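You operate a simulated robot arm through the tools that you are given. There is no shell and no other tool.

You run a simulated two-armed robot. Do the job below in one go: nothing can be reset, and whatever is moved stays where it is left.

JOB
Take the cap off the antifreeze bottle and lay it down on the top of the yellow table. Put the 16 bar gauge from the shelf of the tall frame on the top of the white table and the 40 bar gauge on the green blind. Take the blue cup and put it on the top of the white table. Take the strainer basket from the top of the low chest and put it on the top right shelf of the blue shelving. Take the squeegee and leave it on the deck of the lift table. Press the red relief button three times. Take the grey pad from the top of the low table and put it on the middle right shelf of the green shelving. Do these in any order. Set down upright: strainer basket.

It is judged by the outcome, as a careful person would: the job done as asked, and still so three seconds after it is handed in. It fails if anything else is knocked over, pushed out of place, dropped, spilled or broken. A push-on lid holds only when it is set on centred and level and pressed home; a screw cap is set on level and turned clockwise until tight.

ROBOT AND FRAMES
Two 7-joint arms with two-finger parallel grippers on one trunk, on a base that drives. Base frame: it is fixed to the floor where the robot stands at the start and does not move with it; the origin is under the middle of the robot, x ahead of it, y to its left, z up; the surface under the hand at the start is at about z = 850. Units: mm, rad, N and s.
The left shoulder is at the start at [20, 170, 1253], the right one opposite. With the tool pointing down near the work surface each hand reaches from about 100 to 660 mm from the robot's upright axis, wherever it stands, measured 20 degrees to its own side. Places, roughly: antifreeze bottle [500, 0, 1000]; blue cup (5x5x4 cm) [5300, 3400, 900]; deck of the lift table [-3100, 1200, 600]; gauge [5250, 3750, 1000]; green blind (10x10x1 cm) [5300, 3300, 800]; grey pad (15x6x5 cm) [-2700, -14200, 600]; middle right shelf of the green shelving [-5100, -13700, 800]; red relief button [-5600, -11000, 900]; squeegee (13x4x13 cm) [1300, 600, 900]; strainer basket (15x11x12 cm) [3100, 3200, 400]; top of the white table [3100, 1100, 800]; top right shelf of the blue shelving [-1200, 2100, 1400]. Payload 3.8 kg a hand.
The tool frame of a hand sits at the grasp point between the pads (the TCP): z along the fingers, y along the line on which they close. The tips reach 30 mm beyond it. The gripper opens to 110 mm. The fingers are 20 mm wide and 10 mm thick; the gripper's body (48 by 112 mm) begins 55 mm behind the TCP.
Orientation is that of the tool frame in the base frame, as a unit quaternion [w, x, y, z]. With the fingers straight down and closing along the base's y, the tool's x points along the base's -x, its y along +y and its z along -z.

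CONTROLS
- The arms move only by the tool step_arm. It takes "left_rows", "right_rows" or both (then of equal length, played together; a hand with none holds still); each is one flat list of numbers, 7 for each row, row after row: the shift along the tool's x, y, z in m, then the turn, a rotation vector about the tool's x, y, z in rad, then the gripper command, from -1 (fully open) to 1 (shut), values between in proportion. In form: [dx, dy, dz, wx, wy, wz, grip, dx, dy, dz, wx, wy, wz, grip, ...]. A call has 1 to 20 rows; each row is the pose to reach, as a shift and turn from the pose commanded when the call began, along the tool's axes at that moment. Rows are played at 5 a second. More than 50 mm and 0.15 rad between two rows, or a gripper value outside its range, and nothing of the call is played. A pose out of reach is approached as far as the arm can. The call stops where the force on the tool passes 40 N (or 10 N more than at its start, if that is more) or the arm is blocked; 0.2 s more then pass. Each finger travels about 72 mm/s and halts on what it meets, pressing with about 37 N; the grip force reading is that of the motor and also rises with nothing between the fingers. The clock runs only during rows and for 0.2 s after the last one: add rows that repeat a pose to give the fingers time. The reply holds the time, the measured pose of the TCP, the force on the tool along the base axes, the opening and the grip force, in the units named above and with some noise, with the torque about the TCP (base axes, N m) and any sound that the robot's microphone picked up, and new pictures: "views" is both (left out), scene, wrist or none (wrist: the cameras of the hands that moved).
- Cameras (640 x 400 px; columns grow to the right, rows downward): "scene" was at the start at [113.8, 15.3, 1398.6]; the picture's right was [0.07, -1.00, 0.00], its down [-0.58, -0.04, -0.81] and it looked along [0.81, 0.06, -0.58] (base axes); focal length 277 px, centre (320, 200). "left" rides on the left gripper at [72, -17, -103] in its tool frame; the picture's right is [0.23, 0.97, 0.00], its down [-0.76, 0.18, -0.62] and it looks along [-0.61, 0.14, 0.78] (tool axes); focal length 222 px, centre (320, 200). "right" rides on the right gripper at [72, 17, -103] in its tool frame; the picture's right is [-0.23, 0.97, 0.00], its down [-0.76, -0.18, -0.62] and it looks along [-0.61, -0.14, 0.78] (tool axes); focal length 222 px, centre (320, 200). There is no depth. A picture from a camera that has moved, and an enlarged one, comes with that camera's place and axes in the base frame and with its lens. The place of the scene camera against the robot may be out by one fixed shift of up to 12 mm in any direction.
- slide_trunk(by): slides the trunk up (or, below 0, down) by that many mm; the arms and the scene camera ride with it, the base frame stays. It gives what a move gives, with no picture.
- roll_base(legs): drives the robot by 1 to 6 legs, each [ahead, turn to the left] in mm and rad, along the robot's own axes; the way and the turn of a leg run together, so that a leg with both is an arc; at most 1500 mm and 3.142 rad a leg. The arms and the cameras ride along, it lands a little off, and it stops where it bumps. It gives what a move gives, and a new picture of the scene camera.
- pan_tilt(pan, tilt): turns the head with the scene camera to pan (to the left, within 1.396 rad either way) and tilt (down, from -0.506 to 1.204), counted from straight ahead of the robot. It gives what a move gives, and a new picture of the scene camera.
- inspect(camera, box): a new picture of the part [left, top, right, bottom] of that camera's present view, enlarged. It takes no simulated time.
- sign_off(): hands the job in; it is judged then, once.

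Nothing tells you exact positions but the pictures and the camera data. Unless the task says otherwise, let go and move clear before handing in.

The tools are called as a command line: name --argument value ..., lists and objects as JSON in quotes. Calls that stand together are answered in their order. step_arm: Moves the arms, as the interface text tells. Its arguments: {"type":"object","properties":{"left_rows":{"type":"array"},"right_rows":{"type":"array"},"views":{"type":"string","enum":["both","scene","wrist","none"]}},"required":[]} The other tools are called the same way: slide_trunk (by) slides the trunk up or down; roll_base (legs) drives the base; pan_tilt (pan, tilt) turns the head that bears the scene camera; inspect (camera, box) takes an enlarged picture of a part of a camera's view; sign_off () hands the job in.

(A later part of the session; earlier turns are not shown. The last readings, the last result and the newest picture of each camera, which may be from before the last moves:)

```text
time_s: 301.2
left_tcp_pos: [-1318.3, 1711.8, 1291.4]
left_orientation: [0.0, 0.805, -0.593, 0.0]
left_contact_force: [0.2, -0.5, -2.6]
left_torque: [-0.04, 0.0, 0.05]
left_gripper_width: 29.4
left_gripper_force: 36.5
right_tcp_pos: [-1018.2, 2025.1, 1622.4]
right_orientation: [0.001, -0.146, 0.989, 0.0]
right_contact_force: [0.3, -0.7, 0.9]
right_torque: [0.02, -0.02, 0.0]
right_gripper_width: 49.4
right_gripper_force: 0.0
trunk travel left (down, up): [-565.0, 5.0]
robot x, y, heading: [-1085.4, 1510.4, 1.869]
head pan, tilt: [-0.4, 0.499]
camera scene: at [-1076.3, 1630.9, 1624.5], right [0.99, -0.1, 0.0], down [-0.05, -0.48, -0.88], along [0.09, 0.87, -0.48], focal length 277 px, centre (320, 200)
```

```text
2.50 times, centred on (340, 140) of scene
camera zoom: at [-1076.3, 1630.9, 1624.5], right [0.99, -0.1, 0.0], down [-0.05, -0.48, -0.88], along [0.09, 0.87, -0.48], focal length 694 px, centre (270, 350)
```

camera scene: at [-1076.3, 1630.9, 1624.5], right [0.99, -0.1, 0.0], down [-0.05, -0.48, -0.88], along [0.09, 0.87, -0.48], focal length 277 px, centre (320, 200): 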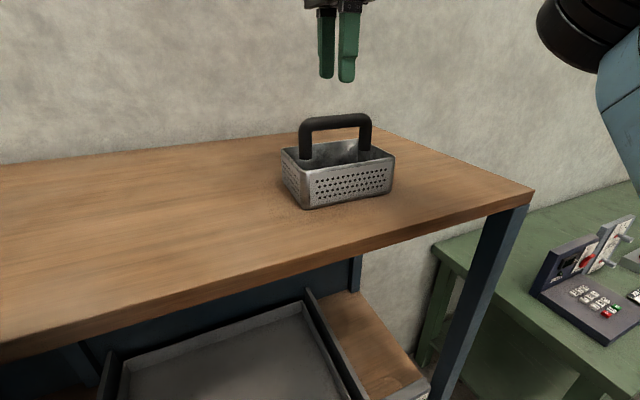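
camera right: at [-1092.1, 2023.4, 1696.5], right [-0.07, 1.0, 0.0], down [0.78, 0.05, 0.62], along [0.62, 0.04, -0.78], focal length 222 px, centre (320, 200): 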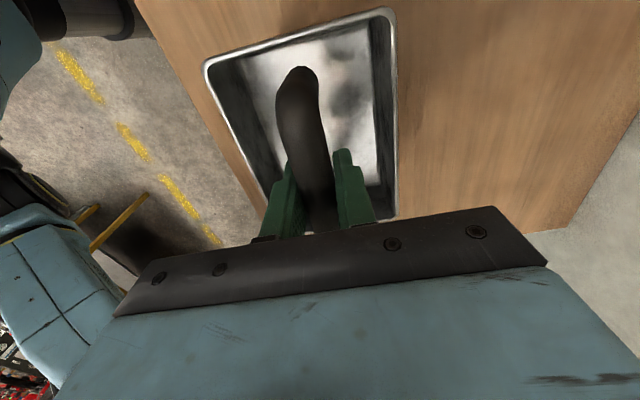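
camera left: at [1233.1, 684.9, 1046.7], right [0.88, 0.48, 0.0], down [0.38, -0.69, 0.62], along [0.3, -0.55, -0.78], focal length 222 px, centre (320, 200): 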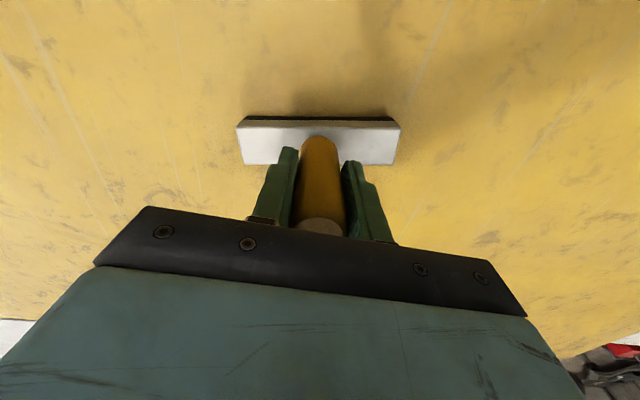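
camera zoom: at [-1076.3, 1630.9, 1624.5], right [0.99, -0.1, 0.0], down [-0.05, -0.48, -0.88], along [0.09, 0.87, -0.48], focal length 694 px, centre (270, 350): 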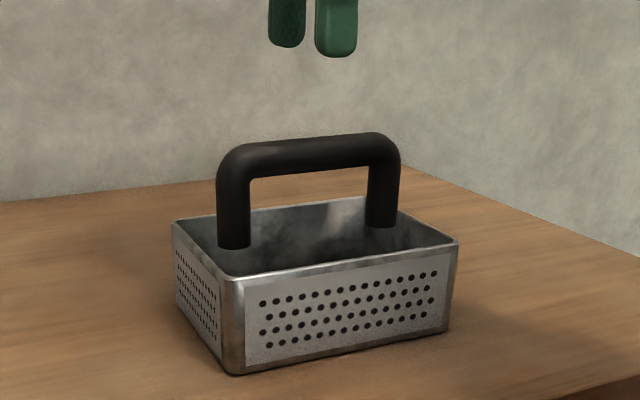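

The basket stands upright on the top right shelf. I retract the hand, back off and lower the trunk to travel height, then look toward the lift table.

step_arm --right_rows '[0, -0.04, 0, 0, 0, 0, 0.1, 0, -0.08, 0, 0, 0, 0, 0.1, 0, -0.12, 0, 0, 0, 0, -0.3]' --views "none"

roll_base --legs '[[-520, 0]]'

slide_trunk --by -215

step_arm --right_rows '[0, 0, 0.045, 0, 0, 0, -0.5, 0, 0, 0.09, 0, 0, 0, -0.7, 0, 0, 0.135, 0, 0, 0, -1, 0, 0, 0.18, 0, 0, 0, -1, 0, 0, 0.22, 0, 0, 0, -1]' --left_rows '[-0.01, 0, 0.008, 0, 0, 0, 1, -0.02, 0, 0.016, 0, 0, 0, 1, -0.03, 0, 0.024, 0, 0, 0, 1, -0.04, 0, 0.024, 0, 0, 0, 1, -0.05, 0, 0.024, 0, 0, 0, 1]' --views "none"

pan_tilt --pan 0.0 --tilt 0.45

roll_base --legs '[[0, 1.35]]'

```text
time_s: 302.0
left_tcp_pos: [-1315.3, 1711.4, 1290.6]
left_orientation: [0.001, 0.805, -0.594, 0.001]
left_contact_force: [-0.1, -0.1, -3.5]
left_torque: [-0.01, 0.0, 0.05]
left_gripper_width: 29.3
left_gripper_force: 36.8
right_tcp_pos: [-980.8, 1909.0, 1618.7]
right_orientation: [0.0, -0.147, 0.989, -0.002]
right_contact_force: [0.3, 0.1, 0.4]
right_torque: [0.02, 0.01, 0.0]
right_gripper_width: 71.3
right_gripper_force: 0.0
trunk travel left (down, up): [-565.0, 5.0]
robot x, y, heading: [-1083.1, 1510.0, 1.866]
head pan, tilt: [-0.4, 0.499]
```

```text
time_s: 305.0
left_tcp_pos: [-1166.5, 1215.7, 1290.7]
left_orientation: [0.0, 0.805, -0.593, 0.001]
left_contact_force: [0.1, 0.2, -1.8]
left_torque: [-0.04, 0.04, 0.02]
left_gripper_width: 29.4
left_gripper_force: 37.5
right_tcp_pos: [-832.7, 1418.1, 1620.2]
right_orientation: [0.0, -0.148, 0.989, -0.001]
right_contact_force: [0.0, 0.0, 0.0]
right_torque: [0.01, -0.04, -0.03]
right_gripper_width: 71.6
right_gripper_force: 0.0
trunk travel left (down, up): [-565.0, 5.0]
robot x, y, heading: [-932.1, 1020.0, 1.866]
head pan, tilt: [-0.4, 0.499]
camera scene: at [-924.2, 1137.5, 1624.3], right [0.99, -0.1, 0.0], down [-0.05, -0.48, -0.88], along [0.09, 0.87, -0.48], focal length 277 px, centre (320, 200)
```

scene: 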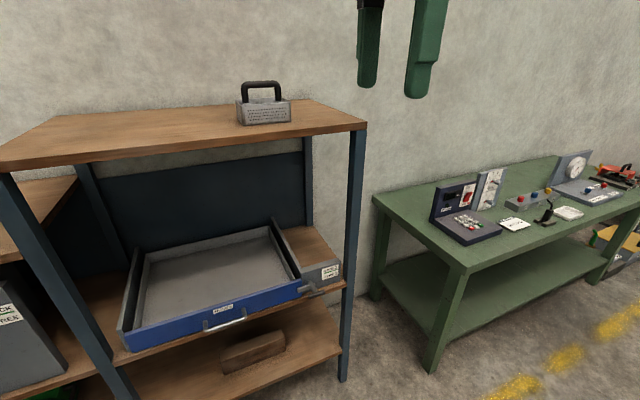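

```text
time_s: 307.3
left_tcp_pos: [-1166.3, 1215.6, 1076.1]
left_orientation: [0.0, 0.805, -0.593, 0.001]
left_contact_force: [0.5, -0.3, -2.2]
left_torque: [-0.01, 0.0, 0.01]
left_gripper_width: 29.4
left_gripper_force: 36.7
right_tcp_pos: [-831.6, 1415.7, 1403.8]
right_orientation: [-0.001, -0.148, 0.989, -0.001]
right_contact_force: [-0.1, 0.6, -0.9]
right_torque: [0.01, 0.02, 0.0]
right_gripper_width: 71.5
right_gripper_force: 0.0
trunk travel left (down, up): [-350.0, 220.0]
robot x, y, heading: [-932.8, 1017.5, 1.867]
head pan, tilt: [-0.4, 0.499]
```

```text
time_s: 308.5
left_tcp_pos: [-1181.6, 1264.3, 1050.7]
left_orientation: [0.0, 0.805, -0.593, 0.001]
left_contact_force: [0.1, -0.6, -2.5]
left_torque: [-0.03, -0.01, 0.02]
left_gripper_width: 29.5
left_gripper_force: 37.2
right_tcp_pos: [-831.7, 1416.8, 1184.3]
right_orientation: [0.0, -0.148, 0.989, -0.001]
right_contact_force: [-0.1, 1.1, 0.1]
right_torque: [0.01, 0.03, 0.01]
right_gripper_width: 110.2
right_gripper_force: 0.1
trunk travel left (down, up): [-350.0, 220.0]
robot x, y, heading: [-933.0, 1020.1, 1.872]
head pan, tilt: [-0.4, 0.499]
```

```text
time_s: 309.4
left_tcp_pos: [-1180.6, 1264.1, 1051.7]
left_orientation: [0.001, 0.805, -0.593, 0.001]
left_contact_force: [-0.7, 0.3, -2.3]
left_torque: [-0.04, 0.0, -0.01]
left_gripper_width: 29.4
left_gripper_force: 37.2
right_tcp_pos: [-831.8, 1415.6, 1185.4]
right_orientation: [-0.001, -0.148, 0.989, 0.0]
right_contact_force: [-0.3, 0.6, -0.7]
right_torque: [-0.01, 0.01, 0.0]
right_gripper_width: 109.8
right_gripper_force: 0.0
trunk travel left (down, up): [-350.0, 220.0]
robot x, y, heading: [-933.1, 1018.7, 1.869]
head pan, tilt: [0.0, 0.45]
camera scene: at [-960.2, 1134.6, 1413.8], right [0.96, 0.29, 0.0], down [0.13, -0.42, -0.9], along [-0.26, 0.86, -0.44], focal length 277 px, centre (320, 200)
```

scene: 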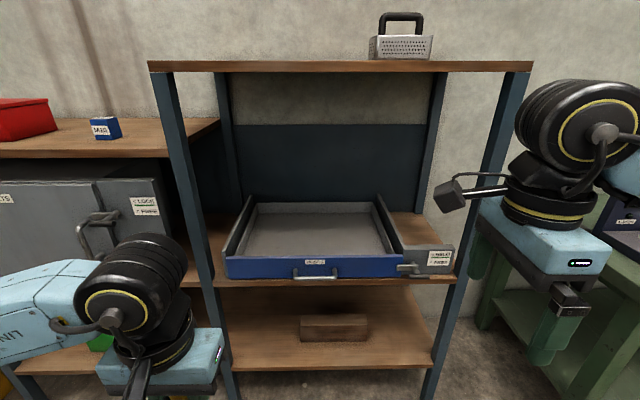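

```text
time_s: 313.1
left_tcp_pos: [-1224.3, 824.3, 1052.0]
left_orientation: [0.0, 0.999, 0.047, 0.0]
left_contact_force: [-0.6, 0.6, -2.4]
left_torque: [0.0, -0.04, 0.02]
left_gripper_width: 29.3
left_gripper_force: 36.9
right_tcp_pos: [-1301.6, 1198.1, 1185.3]
right_orientation: [0.0, 0.738, -0.675, 0.001]
right_contact_force: [0.0, -0.8, 0.2]
right_torque: [0.02, 0.01, -0.02]
right_gripper_width: 110.0
right_gripper_force: 0.1
trunk travel left (down, up): [-350.0, 220.0]
robot x, y, heading: [-933.7, 1016.7, -3.049]
head pan, tilt: [0.0, 0.45]
camera scene: at [-1039.6, 1016.0, 1413.8], right [-0.09, 1.0, 0.0], down [0.43, 0.04, -0.9], along [-0.9, -0.08, -0.44], focal length 277 px, centre (320, 200)
```

scene: 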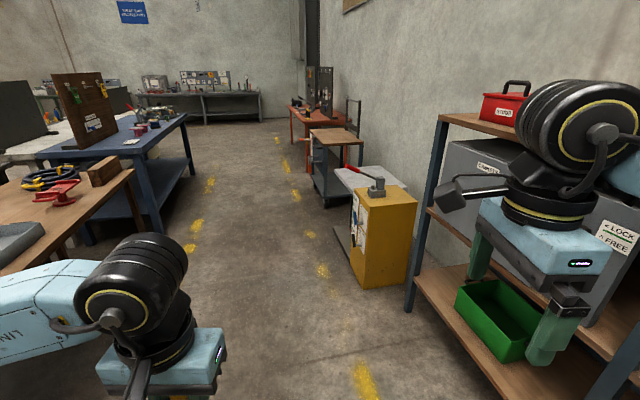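

I see, past the shelving, a yellow unit with a grey plate and a red lever – probably the lift table. I zoom in.

inspect --camera "scene" --box '[280, 110, 440, 300]'

inspect --camera "scene" --box '[270, 60, 370, 220]'

```text
2.11 times, centred on (360, 205) of scene
camera zoom: at [-1039.6, 1016.0, 1413.8], right [-0.09, 1.0, 0.0], down [0.43, 0.04, -0.9], along [-0.9, -0.08, -0.44], focal length 584 px, centre (236, 190)
```

zoom: 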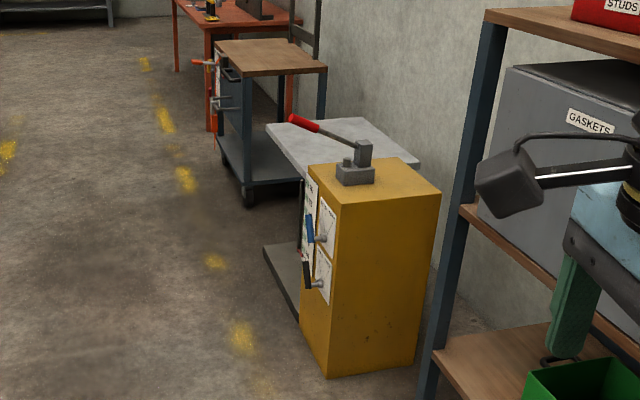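

```text
2.50 times, centred on (320, 140) of scene
camera zoom: at [-1039.6, 1016.0, 1413.8], right [-0.09, 1.0, 0.0], down [0.43, 0.04, -0.9], along [-0.9, -0.08, -0.44], focal length 694 px, centre (320, 350)
```

zoom: 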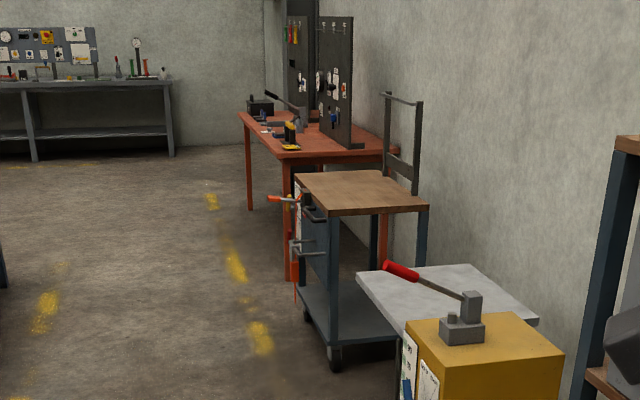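

The light-grey plate beside the yellow pump box is the lift table's deck (z ≈ 618). I drive along and turn to face it.

roll_base --legs '[[0, 0.239], [1000, 0], [905, 0], [0, -1.605]]'

pan_tilt --pan 0.0 --tilt 0.7

```text
time_s: 327.4
left_tcp_pos: [-2989.9, 643.3, 1052.7]
left_orientation: [0.001, 0.806, -0.592, 0.001]
left_contact_force: [-1.0, 0.2, -3.0]
left_torque: [-0.02, 0.03, -0.01]
left_gripper_width: 29.2
left_gripper_force: 37.3
right_tcp_pos: [-2640.3, 797.4, 1184.5]
right_orientation: [-0.001, -0.148, 0.989, -0.001]
right_contact_force: [-0.1, 0.8, 0.6]
right_torque: [-0.01, 0.03, 0.02]
right_gripper_width: 109.8
right_gripper_force: 0.1
trunk travel left (down, up): [-350.0, 220.0]
robot x, y, heading: [-2743.1, 396.8, 1.869]
head pan, tilt: [0.0, 0.45]
camera scene: at [-2768.9, 515.3, 1413.8], right [0.96, 0.29, 0.0], down [0.13, -0.42, -0.9], along [-0.26, 0.86, -0.44], focal length 277 px, centre (320, 200)
```

scene: 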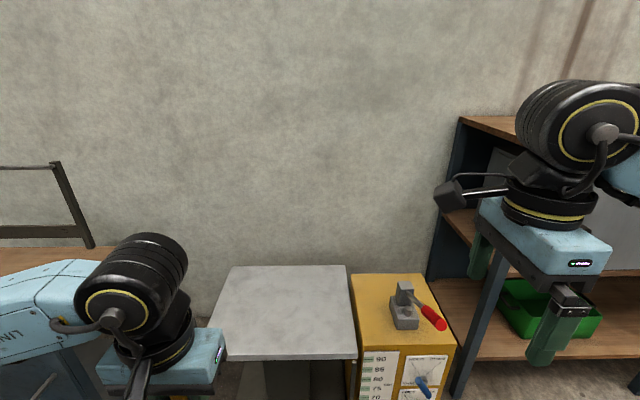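

```text
time_s: 328.2
left_tcp_pos: [-2990.5, 644.5, 1051.6]
left_orientation: [0.001, 0.805, -0.593, 0.001]
left_contact_force: [0.2, 0.0, -2.9]
left_torque: [-0.04, -0.02, -0.01]
left_gripper_width: 29.4
left_gripper_force: 36.8
right_tcp_pos: [-2640.4, 795.9, 1185.6]
right_orientation: [0.0, -0.148, 0.989, 0.0]
right_contact_force: [0.0, -0.2, 0.1]
right_torque: [0.03, 0.01, 0.02]
right_gripper_width: 110.1
right_gripper_force: 0.0
trunk travel left (down, up): [-350.0, 220.0]
robot x, y, heading: [-2738.7, 402.9, 1.868]
head pan, tilt: [0.0, 0.7]
camera scene: at [-2767.0, 508.6, 1391.7], right [0.96, 0.29, 0.0], down [0.19, -0.62, -0.77], along [-0.22, 0.73, -0.64], focal length 277 px, centre (320, 200)
```

scene: 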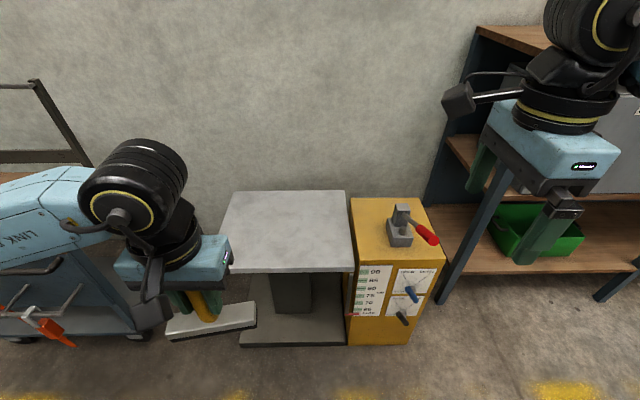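

The deck's front edge is about 670 mm ahead and its centre some 110 mm left. I drive 340 mm closer and lower the trunk a little.

roll_base --legs '[[340, 0]]'

slide_trunk --by -120

pan_tilt --pan 0.2 --tilt 0.85

```text
time_s: 330.4
left_tcp_pos: [-3087.6, 965.9, 1052.1]
left_orientation: [0.0, 0.804, -0.594, 0.0]
left_contact_force: [0.2, 0.8, -1.9]
left_torque: [-0.01, -0.02, -0.01]
left_gripper_width: 29.2
left_gripper_force: 36.9
right_tcp_pos: [-2737.4, 1115.6, 1184.2]
right_orientation: [0.001, -0.147, 0.989, -0.002]
right_contact_force: [-0.3, 0.3, 0.1]
right_torque: [-0.03, 0.01, -0.03]
right_gripper_width: 110.0
right_gripper_force: 0.0
trunk travel left (down, up): [-350.0, 220.0]
robot x, y, heading: [-2839.0, 718.3, 1.864]
head pan, tilt: [0.0, 0.7]
camera scene: at [-2864.8, 829.3, 1391.6], right [0.96, 0.29, 0.0], down [0.19, -0.62, -0.76], along [-0.22, 0.73, -0.64], focal length 277 px, centre (320, 200)
```

scene: 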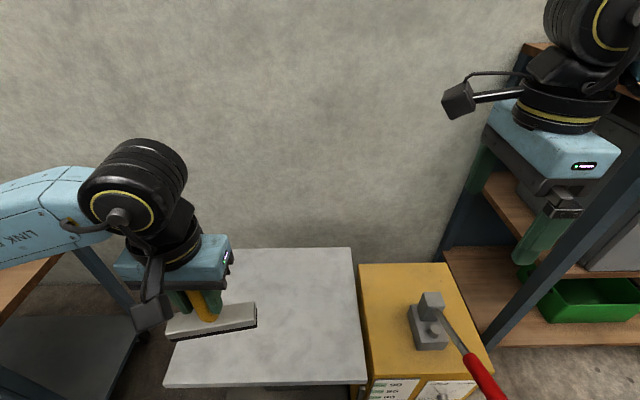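

```text
time_s: 331.9
left_tcp_pos: [-3086.6, 965.0, 931.2]
left_orientation: [0.0, 0.804, -0.594, 0.0]
left_contact_force: [-0.7, 0.3, -3.3]
left_torque: [-0.03, -0.01, 0.01]
left_gripper_width: 29.4
left_gripper_force: 37.5
right_tcp_pos: [-2736.3, 1114.6, 1064.4]
right_orientation: [0.0, -0.146, 0.989, -0.001]
right_contact_force: [-0.3, -1.1, 0.3]
right_torque: [-0.01, 0.02, 0.01]
right_gripper_width: 109.9
right_gripper_force: 0.0
trunk travel left (down, up): [-230.0, 340.0]
robot x, y, heading: [-2837.9, 719.8, 1.868]
head pan, tilt: [0.0, 0.7]
```

```text
time_s: 332.6
left_tcp_pos: [-3087.1, 966.8, 932.1]
left_orientation: [0.001, 0.805, -0.593, 0.001]
left_contact_force: [0.4, -0.4, -2.7]
left_torque: [0.01, -0.01, -0.01]
left_gripper_width: 29.4
left_gripper_force: 37.2
right_tcp_pos: [-2737.7, 1115.4, 1063.6]
right_orientation: [0.0, -0.147, 0.989, -0.001]
right_contact_force: [-0.1, 0.0, 1.3]
right_torque: [-0.01, 0.02, 0.01]
right_gripper_width: 110.1
right_gripper_force: 0.1
trunk travel left (down, up): [-230.0, 340.0]
robot x, y, heading: [-2837.9, 717.4, 1.863]
head pan, tilt: [0.201, 0.85]
camera scene: at [-2877.0, 816.1, 1259.4], right [0.88, 0.48, 0.0], down [0.36, -0.66, -0.66], along [-0.31, 0.58, -0.75], focal length 277 px, centre (320, 200)
```

scene: 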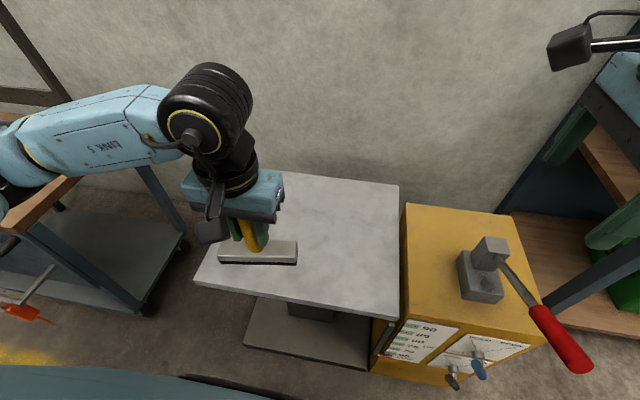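

The squeegee must go about 180 mm further ahead over the deck. I move it there and lower it most of the way.

step_arm --left_rows '[-0.036, -0.011, 0, 0, 0, 0, 1, -0.072, -0.022, 0, 0, 0, 0, 1, -0.108, -0.034, 0, 0, 0, 0, 1, -0.144, -0.045, 0, 0, 0, 0, 1, -0.18, -0.056, 0, 0, 0, 0, 1, -0.18, -0.056, 0.04, 0, 0, 0, 1, -0.18, -0.056, 0.08, 0, 0, 0, 1, -0.18, -0.056, 0.12, 0, 0, 0, 1, -0.18, -0.056, 0.15, 0, 0, 0, 1]' --views "both"

inspect --camera "scene" --box '[180, 120, 420, 320]'

```text
time_s: 334.6
left_tcp_pos: [-3086.2, 1153.0, 780.7]
left_orientation: [-0.001, 0.804, -0.594, 0.0]
left_contact_force: [-0.2, -0.6, -3.0]
left_torque: [0.0, -0.03, 0.0]
left_gripper_width: 29.2
left_gripper_force: 37.2
right_tcp_pos: [-2738.5, 1116.4, 1065.1]
right_orientation: [0.0, -0.147, 0.989, -0.001]
right_contact_force: [0.7, -0.4, 0.4]
right_torque: [-0.01, 0.04, 0.0]
right_gripper_width: 109.9
right_gripper_force: 0.1
trunk travel left (down, up): [-230.0, 340.0]
robot x, y, heading: [-2839.2, 713.9, 1.865]
head pan, tilt: [0.201, 0.85]
camera scene: at [-2877.1, 816.2, 1259.4], right [0.88, 0.48, 0.0], down [0.36, -0.66, -0.66], along [-0.31, 0.58, -0.75], focal length 277 px, centre (320, 200)
camera left: at [-3047.6, 1089.2, 883.8], right [-0.86, -0.5, 0.0], down [-0.39, 0.68, 0.62], along [-0.31, 0.54, -0.78], focal length 222 px, centre (320, 200)
```

scene: 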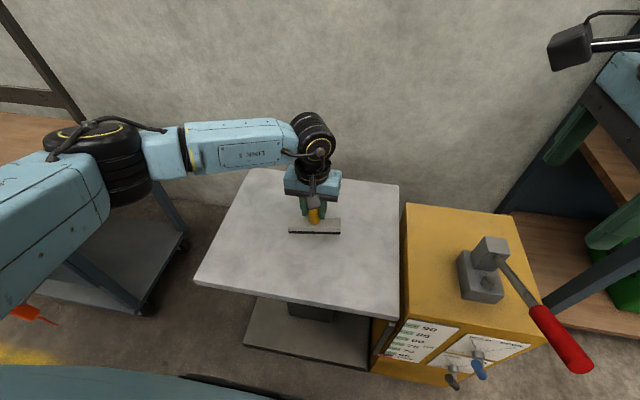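
left: 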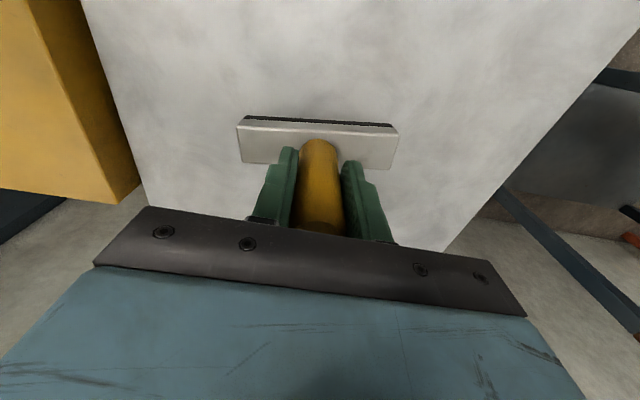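

```text
2.00 times, centred on (300, 220) of scene
camera zoom: at [-2877.1, 816.2, 1259.4], right [0.88, 0.48, 0.0], down [0.36, -0.66, -0.66], along [-0.31, 0.58, -0.75], focal length 555 px, centre (360, 160)
```

zoom: 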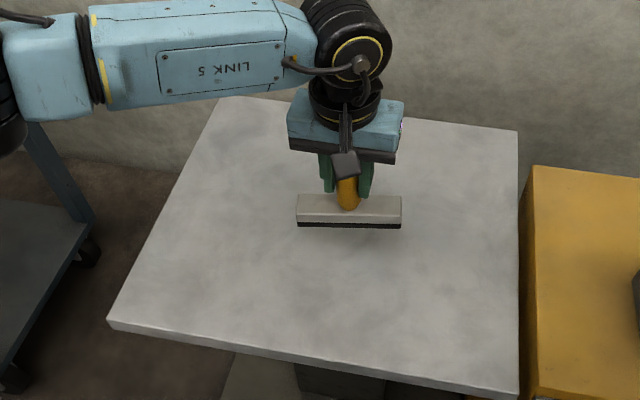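

The squeegee is well over the deck's middle. I continue lowering in steps.

step_arm --left_rows '[0, 0, 0.02, 0, 0, 0, 1, 0, 0, 0.04, 0, 0, 0, 1, 0, 0, 0.04, 0, 0, 0, 1]' --views "none"

inspect --camera "scene" --box '[240, 160, 380, 260]'

```text
time_s: 335.4
left_tcp_pos: [-3086.3, 1152.5, 740.9]
left_orientation: [0.001, 0.805, -0.593, 0.0]
left_contact_force: [0.0, 0.1, -3.4]
left_torque: [-0.05, -0.01, -0.01]
left_gripper_width: 29.6
left_gripper_force: 37.0
right_tcp_pos: [-2737.5, 1115.9, 1065.1]
right_orientation: [0.0, -0.148, 0.989, 0.0]
right_contact_force: [0.3, 0.3, -0.1]
right_torque: [0.01, -0.01, 0.04]
right_gripper_width: 110.1
right_gripper_force: 0.1
trunk travel left (down, up): [-230.0, 340.0]
robot x, y, heading: [-2836.1, 715.2, 1.864]
head pan, tilt: [0.201, 0.85]
```

```text
4.00 times, centred on (310, 210) of scene
camera zoom: at [-2877.1, 816.1, 1259.4], right [0.88, 0.48, 0.0], down [0.36, -0.66, -0.66], along [-0.31, 0.58, -0.75], focal length 1110 px, centre (360, 160)
```

zoom: 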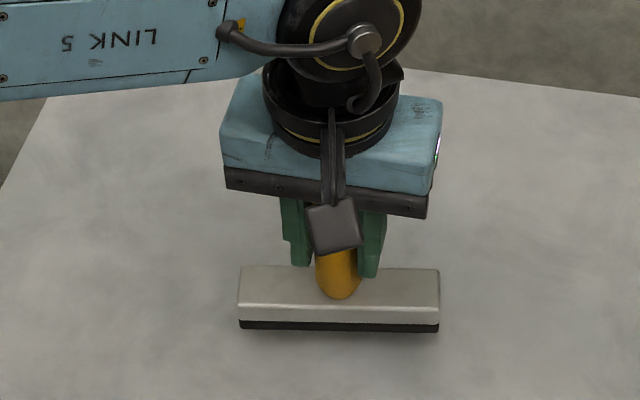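

step_arm --left_rows '[0, 0, 0.005, 0, 0, 0, 1, 0, 0, 0.01, 0, 0, 0, 1, 0, 0, 0.015, 0, 0, 0, 1, 0, 0, 0.015, 0, 0, 0, 1]' --views "none"

inspect --camera "scene" --box '[240, 160, 380, 260]'

```text
time_s: 336.4
left_tcp_pos: [-3085.0, 1152.3, 725.7]
left_orientation: [0.001, 0.804, -0.594, 0.0]
left_contact_force: [-0.4, 0.3, -2.4]
left_torque: [-0.06, 0.03, 0.0]
left_gripper_width: 29.2
left_gripper_force: 36.5
right_tcp_pos: [-2737.5, 1116.9, 1065.3]
right_orientation: [0.0, -0.147, 0.989, -0.001]
right_contact_force: [-0.6, 0.3, 0.4]
right_torque: [0.01, -0.02, 0.01]
right_gripper_width: 110.0
right_gripper_force: 0.0
trunk travel left (down, up): [-230.0, 340.0]
robot x, y, heading: [-2837.0, 721.0, 1.868]
head pan, tilt: [0.201, 0.85]
```

```text
4.00 times, centred on (310, 210) of scene
camera zoom: at [-2877.1, 816.1, 1259.4], right [0.88, 0.48, 0.0], down [0.36, -0.66, -0.66], along [-0.31, 0.58, -0.75], focal length 1110 px, centre (360, 160)
```

zoom: 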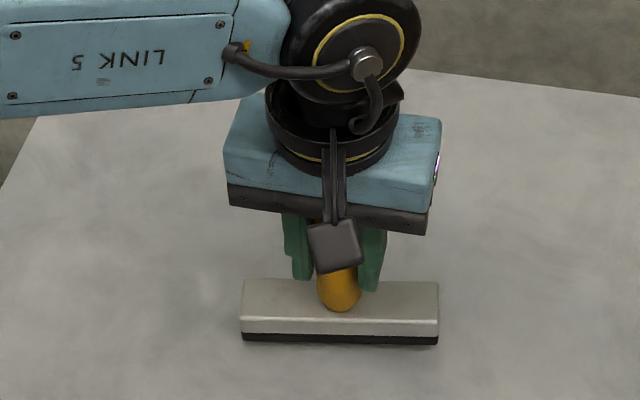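

step_arm --left_rows '[0, 0, 0.004, 0, 0, 0, 1, 0, 0, 0.008, 0, 0, 0, 1, 0, 0, 0.012, 0, 0, 0, 1, 0, 0, 0.012, 0, 0, 0, 1]' --views "none"

inspect --camera "scene" --box '[240, 160, 380, 260]'

```text
time_s: 337.4
left_tcp_pos: [-3085.1, 1153.8, 717.7]
left_orientation: [-0.001, 0.805, -0.593, -0.002]
left_contact_force: [-3.4, -7.1, 32.5]
left_torque: [-0.37, 0.22, 0.16]
left_gripper_width: 29.7
left_gripper_force: 37.2
right_tcp_pos: [-2737.7, 1113.5, 1066.7]
right_orientation: [0.0, -0.147, 0.989, 0.0]
right_contact_force: [-0.5, 0.5, 0.1]
right_torque: [0.0, 0.01, 0.04]
right_gripper_width: 109.9
right_gripper_force: 0.0
trunk travel left (down, up): [-230.0, 340.0]
robot x, y, heading: [-2841.9, 719.6, 1.864]
head pan, tilt: [0.201, 0.85]
```

```text
4.00 times, centred on (310, 210) of scene
camera zoom: at [-2876.2, 813.2, 1260.0], right [0.88, 0.48, 0.0], down [0.36, -0.66, -0.66], along [-0.32, 0.58, -0.75], focal length 1110 px, centre (360, 160)
```

zoom: 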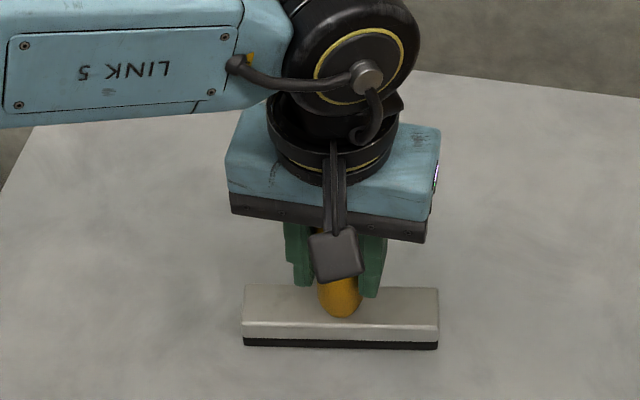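

It touches the deck. I relieve the push, open, and rise.

step_arm --left_rows '[0, 0, -0.003, 0, 0, 0, 1, 0, 0, -0.0045, 0, 0, 0, 1, 0, 0, -0.0045, 0, 0, 0, 0.4, 0, 0, -0.0045, 0, 0, 0, 0.2, 0, 0, -0.0045, 0, 0, 0, -0.1, 0, 0, -0.03, 0, 0, 0, -0.1, 0, 0, -0.075, 0, 0, 0, -0.1, 0, 0, -0.12, 0, 0, 0, -0.3, 0, 0, -0.165, 0, 0, 0, -0.5, 0, 0, -0.2, 0, 0, 0, -1]' --views "scene"

inspect --camera "scene" --box '[200, 140, 420, 320]'

```text
time_s: 339.6
left_tcp_pos: [-3086.1, 1153.9, 914.3]
left_orientation: [0.0, 0.805, -0.593, 0.0]
left_contact_force: [0.0, 0.6, -0.5]
left_torque: [0.01, 0.04, -0.01]
left_gripper_width: 110.1
left_gripper_force: 0.0
right_tcp_pos: [-2737.4, 1115.2, 1064.1]
right_orientation: [0.0, -0.147, 0.989, 0.0]
right_contact_force: [0.4, 0.4, 0.2]
right_torque: [-0.03, 0.05, -0.01]
right_gripper_width: 110.1
right_gripper_force: 0.0
trunk travel left (down, up): [-230.0, 340.0]
robot x, y, heading: [-2838.8, 719.7, 1.867]
head pan, tilt: [0.201, 0.85]
camera scene: at [-2876.9, 815.8, 1259.4], right [0.88, 0.48, 0.0], down [0.36, -0.66, -0.66], along [-0.31, 0.58, -0.75], focal length 277 px, centre (320, 200)
```

scene: 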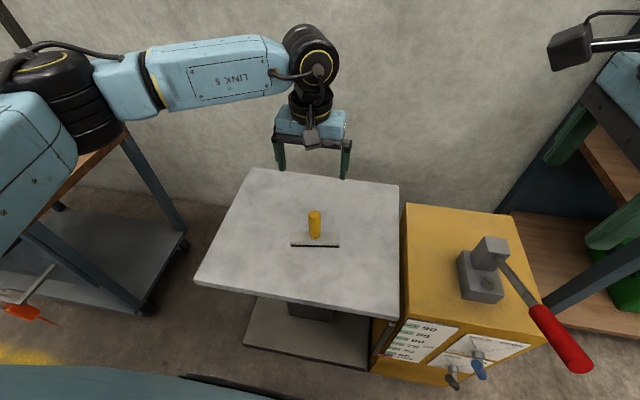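

```text
2.22 times, centred on (310, 230) of scene
camera zoom: at [-2876.9, 815.8, 1259.4], right [0.88, 0.48, 0.0], down [0.36, -0.66, -0.66], along [-0.31, 0.58, -0.75], focal length 616 px, centre (342, 133)
```

zoom: 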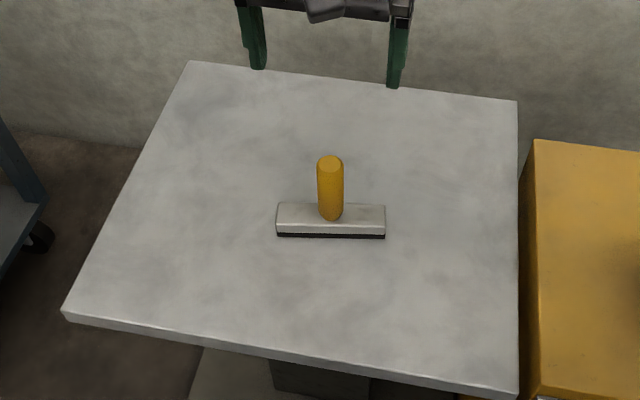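

The squeegee stands on the lift table's deck. I tuck the left arm, raise the trunk, back off and turn to look for a way to the far area.

step_arm --left_rows '[0.04, 0, -0.03, 0, 0, 0, -1, 0.08, 0, -0.06, 0, 0, 0, -1, 0.12, 0, -0.09, 0, 0, 0, -1, 0.15, 0.02, -0.12, 0, 0, 0, -1, 0.15, 0.04, -0.15, 0, 0, 0, -1]' --views "none"

slide_trunk --by 120

pan_tilt --pan 0.0 --tilt 0.3

roll_base --legs '[[-450, 0], [0, 2.6]]'

```text
time_s: 340.8
left_tcp_pos: [-3080.7, 996.4, 1063.6]
left_orientation: [0.001, 0.804, -0.594, -0.001]
left_contact_force: [0.2, 0.2, 0.0]
left_torque: [0.03, -0.01, 0.02]
left_gripper_width: 109.7
left_gripper_force: 0.1
right_tcp_pos: [-2737.6, 1116.4, 1065.8]
right_orientation: [0.0, -0.147, 0.989, -0.001]
right_contact_force: [-0.2, -0.2, -0.3]
right_torque: [0.01, 0.04, 0.0]
right_gripper_width: 110.0
right_gripper_force: 0.2
trunk travel left (down, up): [-230.0, 340.0]
robot x, y, heading: [-2835.3, 717.9, 1.873]
head pan, tilt: [0.201, 0.85]
```

```text
time_s: 342.3
left_tcp_pos: [-3080.6, 997.5, 1184.3]
left_orientation: [0.0, 0.805, -0.594, 0.001]
left_contact_force: [-1.4, 0.1, 0.7]
left_torque: [0.0, -0.02, 0.03]
left_gripper_width: 109.9
left_gripper_force: 0.0
right_tcp_pos: [-2738.4, 1116.6, 1184.2]
right_orientation: [0.001, -0.147, 0.989, -0.001]
right_contact_force: [-0.3, -0.1, 0.3]
right_torque: [0.04, -0.01, 0.05]
right_gripper_width: 109.8
right_gripper_force: 0.0
trunk travel left (down, up): [-350.0, 220.0]
robot x, y, heading: [-2840.2, 716.3, 1.864]
head pan, tilt: [0.201, 0.85]
```

```text
time_s: 343.3
left_tcp_pos: [-3080.5, 995.9, 1184.1]
left_orientation: [0.001, 0.804, -0.594, 0.001]
left_contact_force: [0.0, 0.0, 0.5]
left_torque: [0.0, -0.04, -0.05]
left_gripper_width: 110.0
left_gripper_force: 0.0
right_tcp_pos: [-2738.3, 1115.6, 1183.9]
right_orientation: [0.001, -0.147, 0.989, -0.002]
right_contact_force: [0.0, 0.5, 0.3]
right_torque: [-0.02, 0.03, 0.04]
right_gripper_width: 110.3
right_gripper_force: 0.0
trunk travel left (down, up): [-350.0, 220.0]
robot x, y, heading: [-2842.2, 717.5, 1.869]
head pan, tilt: [0.0, 0.3]
camera scene: at [-2867.0, 836.6, 1427.7], right [0.96, 0.29, 0.0], down [0.09, -0.28, -0.95], along [-0.28, 0.91, -0.3], focal length 277 px, centre (320, 200)
```

scene: 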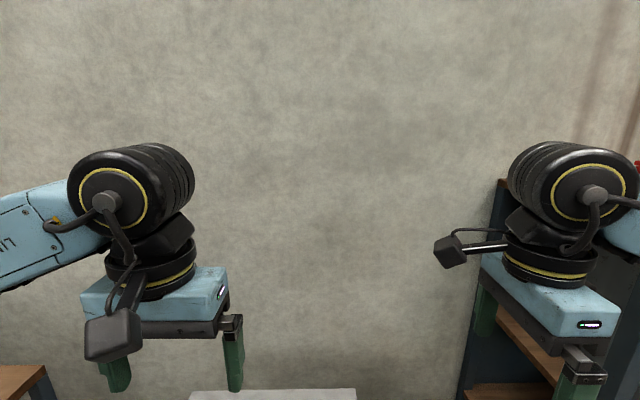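

```text
time_s: 352.2
left_tcp_pos: [-2636.4, -70.5, 1184.4]
left_orientation: [-0.001, 0.78, 0.626, 0.001]
left_contact_force: [-0.4, 0.9, -0.1]
left_torque: [-0.01, -0.05, -0.02]
left_gripper_width: 110.1
left_gripper_force: 0.0
right_tcp_pos: [-2994.3, -3.3, 1184.3]
right_orientation: [-0.001, 0.994, -0.11, 0.0]
right_contact_force: [-0.4, -1.1, 0.6]
right_torque: [0.0, -0.03, 0.01]
right_gripper_width: 109.9
right_gripper_force: 0.0
trunk travel left (down, up): [-350.0, 220.0]
robot x, y, heading: [-2710.5, 293.7, -1.792]
head pan, tilt: [0.0, 0.3]
camera scene: at [-2728.6, 188.8, 1427.8], right [-0.98, 0.22, 0.0], down [0.06, 0.29, -0.96], along [-0.21, -0.93, -0.3], focal length 277 px, centre (320, 200)
```

scene: 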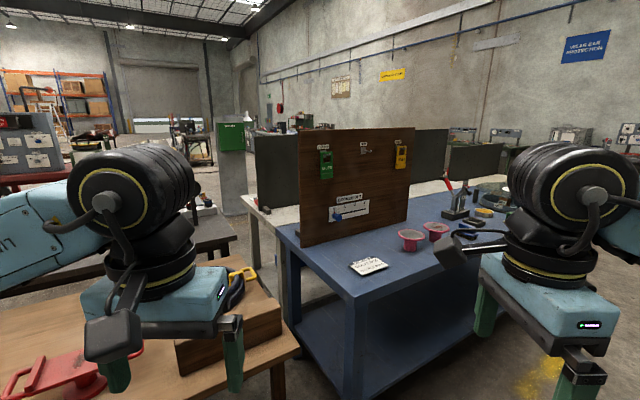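

Tables block the straight way. I pan around to find a passage.

pan_tilt --pan 1.1 --tilt 0.3

pan_tilt --pan -1.1 --tilt 0.3

pan_tilt --pan 0.5 --tilt 0.15

```text
time_s: 353.5
left_tcp_pos: [-2637.2, -70.3, 1184.6]
left_orientation: [-0.001, 0.78, 0.626, 0.001]
left_contact_force: [-0.5, 0.7, 0.4]
left_torque: [-0.04, 0.02, 0.01]
left_gripper_width: 110.3
left_gripper_force: 0.1
right_tcp_pos: [-2993.7, -5.3, 1183.5]
right_orientation: [0.0, 0.994, -0.111, 0.0]
right_contact_force: [0.2, 0.3, 0.6]
right_torque: [-0.01, 0.01, -0.01]
right_gripper_width: 109.8
right_gripper_force: 0.1
trunk travel left (down, up): [-350.0, 220.0]
robot x, y, heading: [-2711.1, 291.2, -1.794]
head pan, tilt: [1.1, 0.3]
camera scene: at [-2636.4, 220.3, 1427.8], right [-0.64, -0.77, 0.0], down [-0.23, 0.19, -0.96], along [0.73, -0.61, -0.3], focal length 277 px, centre (320, 200)
```

scene: 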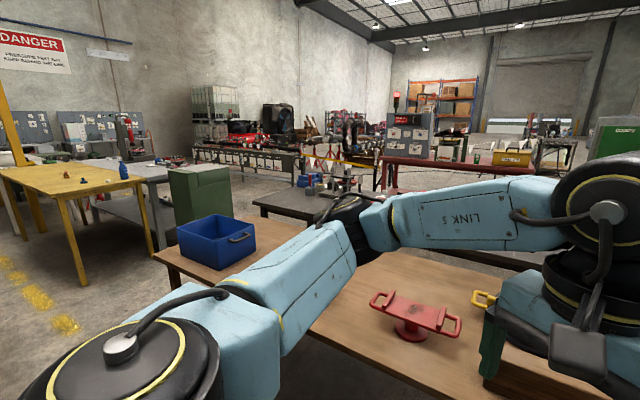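

```text
time_s: 355.6
left_tcp_pos: [-2636.8, -69.4, 1183.9]
left_orientation: [-0.001, 0.78, 0.626, 0.001]
left_contact_force: [-0.6, -0.7, -1.0]
left_torque: [0.0, 0.0, 0.04]
left_gripper_width: 109.9
left_gripper_force: 0.1
right_tcp_pos: [-2994.7, -4.5, 1183.6]
right_orientation: [-0.001, 0.994, -0.11, 0.0]
right_contact_force: [-0.1, 0.1, -0.6]
right_torque: [0.01, -0.03, -0.01]
right_gripper_width: 109.8
right_gripper_force: 0.1
trunk travel left (down, up): [-350.0, 220.0]
robot x, y, heading: [-2708.1, 292.6, -1.795]
head pan, tilt: [-1.1, 0.3]
camera scene: at [-2798.7, 256.8, 1427.8], right [-0.25, 0.97, 0.0], down [0.29, 0.07, -0.96], along [-0.93, -0.24, -0.3], focal length 277 px, centre (320, 200)
```

scene: 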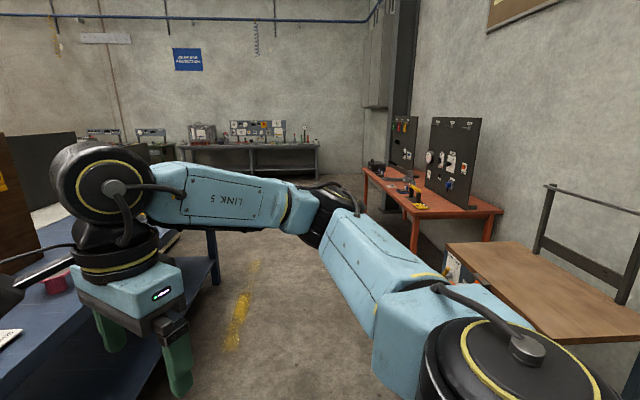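

```text
time_s: 357.2
left_tcp_pos: [-2636.4, -70.2, 1184.1]
left_orientation: [0.0, 0.781, 0.625, 0.0]
left_contact_force: [0.9, -0.3, 0.6]
left_torque: [0.0, -0.04, -0.01]
left_gripper_width: 109.8
left_gripper_force: 0.0
right_tcp_pos: [-2994.0, -3.6, 1185.3]
right_orientation: [-0.001, 0.994, -0.111, 0.0]
right_contact_force: [-0.6, 0.1, -0.1]
right_torque: [0.0, 0.01, 0.01]
right_gripper_width: 110.1
right_gripper_force: 0.0
trunk travel left (down, up): [-350.0, 220.0]
robot x, y, heading: [-2711.4, 290.1, -1.79]
head pan, tilt: [0.499, 0.15]
camera scene: at [-2682.8, 190.7, 1441.8], right [-0.96, -0.27, 0.0], down [-0.04, 0.14, -0.99], along [0.27, -0.95, -0.15], focal length 277 px, centre (320, 200)
```

scene: 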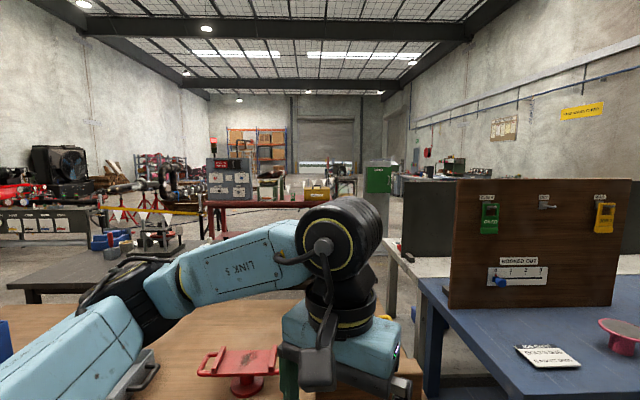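

The tables form a row here; the aisle continues toward the end wall, where there may be a cross passage. I drive further along it and look left.

roll_base --legs '[[0, -1.05], [1300, 0], [1200, 0]]'

pan_tilt --pan 0.0 --tilt 0.25

pan_tilt --pan 0.8 --tilt 0.25

pan_tilt --pan 1.396 --tilt 0.25

```text
time_s: 372.1
left_tcp_pos: [-5391.4, -658.6, 1184.7]
left_orientation: [0.001, 0.99, 0.144, 0.001]
left_contact_force: [0.5, 0.3, 0.4]
left_torque: [0.04, -0.01, 0.03]
left_gripper_width: 109.9
left_gripper_force: 0.0
right_tcp_pos: [-5506.7, -316.2, 1185.2]
right_orientation: [0.0, 0.8, -0.6, 0.001]
right_contact_force: [0.0, 0.6, -0.5]
right_torque: [0.03, 0.02, -0.02]
right_gripper_width: 109.9
right_gripper_force: 0.2
trunk travel left (down, up): [-350.0, 220.0]
robot x, y, heading: [-5109.9, -420.1, -2.854]
head pan, tilt: [0.499, 0.15]
camera scene: at [-5190.3, -483.4, 1441.8], right [-0.71, 0.71, 0.0], down [0.11, 0.11, -0.99], along [-0.7, -0.7, -0.15], focal length 277 px, centre (320, 200)
```

scene: 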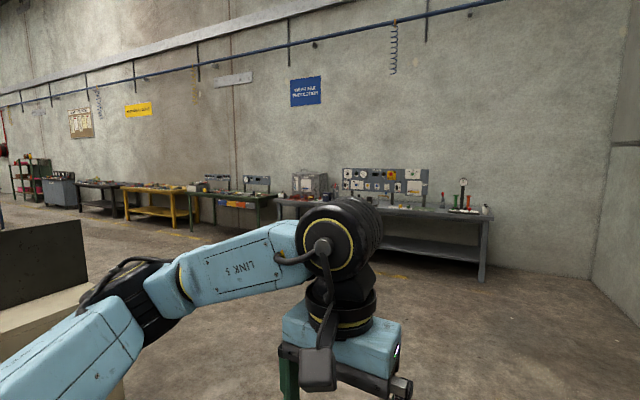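

```text
time_s: 373.1
left_tcp_pos: [-5390.6, -659.4, 1185.3]
left_orientation: [0.001, 0.99, 0.144, 0.0]
left_contact_force: [0.6, -0.3, 0.3]
left_torque: [-0.04, -0.02, -0.01]
left_gripper_width: 109.9
left_gripper_force: 0.1
right_tcp_pos: [-5506.2, -315.4, 1185.1]
right_orientation: [-0.001, 0.8, -0.6, 0.0]
right_contact_force: [-0.3, 0.3, 0.2]
right_torque: [0.03, 0.0, 0.02]
right_gripper_width: 110.2
right_gripper_force: 0.0
trunk travel left (down, up): [-350.0, 220.0]
robot x, y, heading: [-5108.7, -421.1, -2.854]
head pan, tilt: [0.0, 0.25]
camera scene: at [-5214.1, -444.2, 1432.5], right [-0.28, 0.96, 0.0], down [0.24, 0.07, -0.97], along [-0.93, -0.27, -0.25], focal length 277 px, centre (320, 200)
```

scene: 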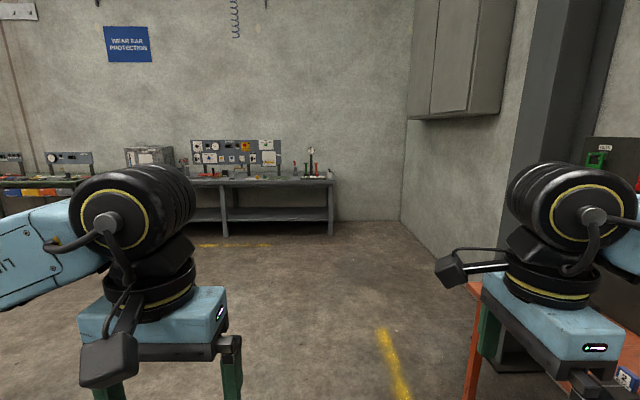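

```text
time_s: 374.2
left_tcp_pos: [-5391.6, -659.4, 1183.7]
left_orientation: [0.0, 0.989, 0.145, 0.001]
left_contact_force: [-0.3, -0.4, 0.5]
left_torque: [0.0, 0.01, 0.04]
left_gripper_width: 110.0
left_gripper_force: 0.1
right_tcp_pos: [-5505.6, -315.0, 1184.1]
right_orientation: [-0.001, 0.8, -0.6, 0.001]
right_contact_force: [-0.5, 0.3, 0.2]
right_torque: [-0.02, 0.0, 0.0]
right_gripper_width: 110.0
right_gripper_force: 0.1
trunk travel left (down, up): [-350.0, 220.0]
robot x, y, heading: [-5109.0, -422.8, -2.857]
head pan, tilt: [0.799, 0.25]
camera scene: at [-5168.1, -500.3, 1432.5], right [-0.88, 0.47, 0.0], down [0.12, 0.22, -0.97], along [-0.45, -0.86, -0.25], focal length 277 px, centre (320, 200)
```

scene: 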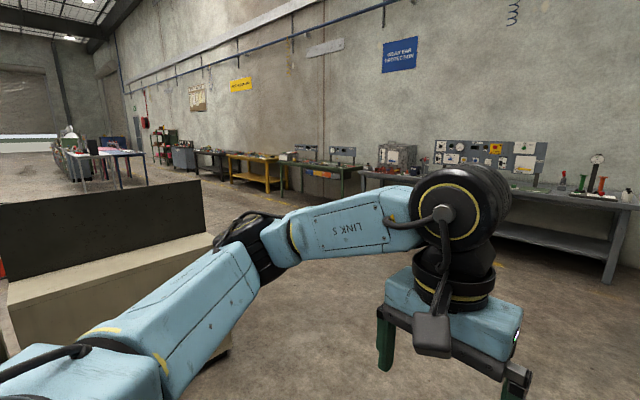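

```text
time_s: 375.2
left_tcp_pos: [-5389.6, -659.2, 1183.9]
left_orientation: [0.001, 0.99, 0.144, 0.001]
left_contact_force: [0.5, 0.2, 0.1]
left_torque: [0.0, 0.0, -0.02]
left_gripper_width: 109.8
left_gripper_force: 0.1
right_tcp_pos: [-5506.0, -315.1, 1185.3]
right_orientation: [0.0, 0.8, -0.6, 0.001]
right_contact_force: [0.1, 0.2, -0.2]
right_torque: [0.02, 0.01, 0.0]
right_gripper_width: 109.9
right_gripper_force: 0.1
trunk travel left (down, up): [-350.0, 220.0]
robot x, y, heading: [-5110.9, -417.3, -2.858]
head pan, tilt: [1.396, 0.25]
camera scene: at [-5114.1, -510.5, 1432.5], right [-0.99, -0.11, 0.0], down [-0.03, 0.25, -0.97], along [0.11, -0.96, -0.25], focal length 277 px, centre (320, 200)
```

scene: 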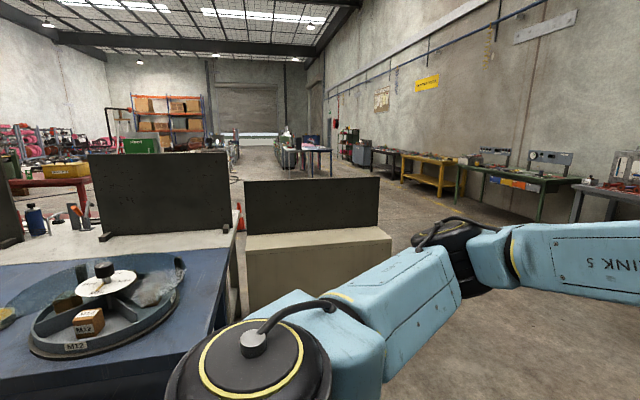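

There's a wide aisle along the far-right wall leading toward the distant area. I drive to its middle and turn down it.

pan_tilt --pan 0.0 --tilt 0.2

roll_base --legs '[[1400, 0], [300, 0], [0, 1.583]]'

```text
time_s: 376.7
left_tcp_pos: [-5390.9, -660.4, 1184.6]
left_orientation: [0.0, 0.989, 0.145, 0.0]
left_contact_force: [0.7, -0.4, 0.4]
left_torque: [0.0, 0.02, 0.01]
left_gripper_width: 110.1
left_gripper_force: 0.0
right_tcp_pos: [-5506.8, -316.0, 1184.5]
right_orientation: [0.0, 0.8, -0.6, 0.001]
right_contact_force: [-0.8, -0.8, 0.9]
right_torque: [0.06, 0.01, 0.0]
right_gripper_width: 110.0
right_gripper_force: 0.0
trunk travel left (down, up): [-350.0, 220.0]
robot x, y, heading: [-5108.8, -418.8, -2.858]
head pan, tilt: [0.0, 0.201]
camera scene: at [-5213.9, -444.1, 1437.1], right [-0.28, 0.96, 0.0], down [0.19, 0.06, -0.98], along [-0.94, -0.28, -0.2], focal length 277 px, centre (320, 200)
```

scene: 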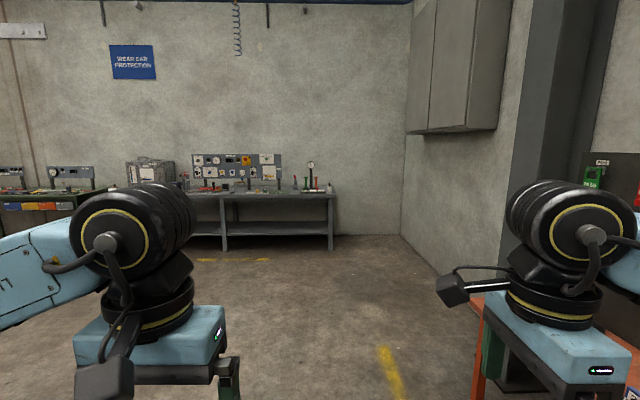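

```text
time_s: 389.2
left_tcp_pos: [-6483.8, -1185.0, 1183.6]
left_orientation: [-0.001, 0.584, 0.812, 0.001]
left_contact_force: [0.3, 0.8, 0.0]
left_torque: [0.02, 0.01, -0.01]
left_gripper_width: 109.7
left_gripper_force: 0.0
right_tcp_pos: [-6823.7, -1313.5, 1185.1]
right_orientation: [0.0, 0.987, 0.159, 0.0]
right_contact_force: [0.2, -0.7, 0.1]
right_torque: [-0.03, -0.01, 0.02]
right_gripper_width: 110.0
right_gripper_force: 0.0
trunk travel left (down, up): [-350.0, 220.0]
robot x, y, heading: [-6733.4, -913.5, -1.251]
head pan, tilt: [0.0, 0.201]
camera scene: at [-6691.4, -1012.6, 1437.1], right [-0.95, -0.32, 0.0], down [-0.06, 0.19, -0.98], along [0.31, -0.93, -0.2], focal length 277 px, centre (320, 200)
```

scene: 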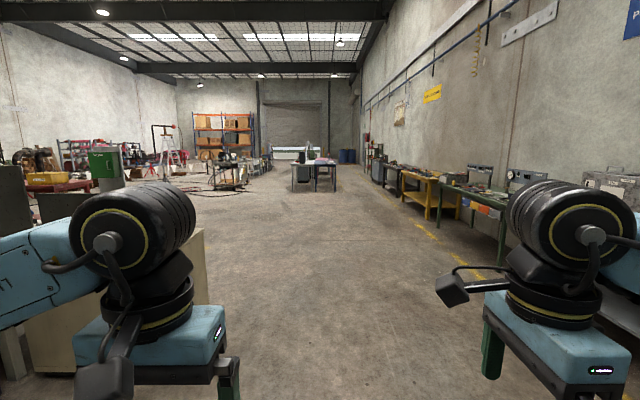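

The way down the aisle is clear. I zoom toward the far area to identify the button bench, the low table and the green shelving.

inspect --camera "scene" --box '[340, 120, 480, 220]'

inspect --camera "scene" --box '[240, 120, 380, 220]'

```text
4.00 times, centred on (410, 170) of scene
camera zoom: at [-6691.4, -1012.6, 1437.1], right [-0.95, -0.32, 0.0], down [-0.06, 0.19, -0.98], along [0.31, -0.93, -0.2], focal length 1110 px, centre (-40, 320)
```

zoom: 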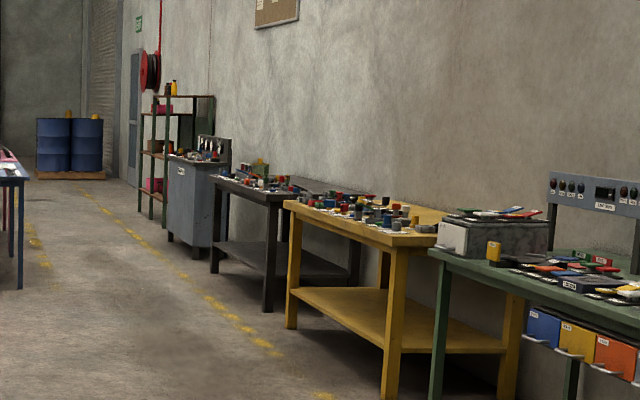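

```text
4.00 times, centred on (310, 170) of scene
camera zoom: at [-6691.4, -1012.6, 1437.1], right [-0.95, -0.32, 0.0], down [-0.06, 0.19, -0.98], along [0.31, -0.93, -0.2], focal length 1110 px, centre (360, 320)
```

zoom: 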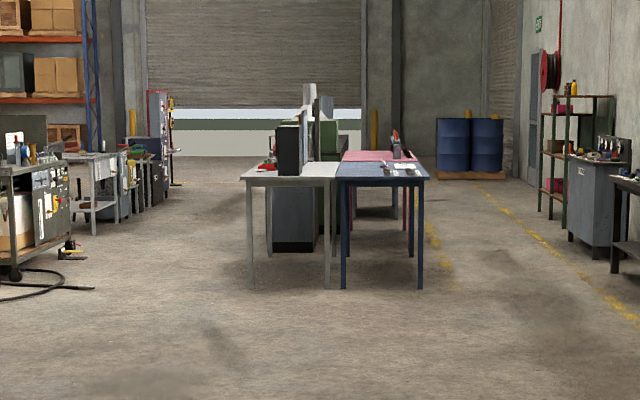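

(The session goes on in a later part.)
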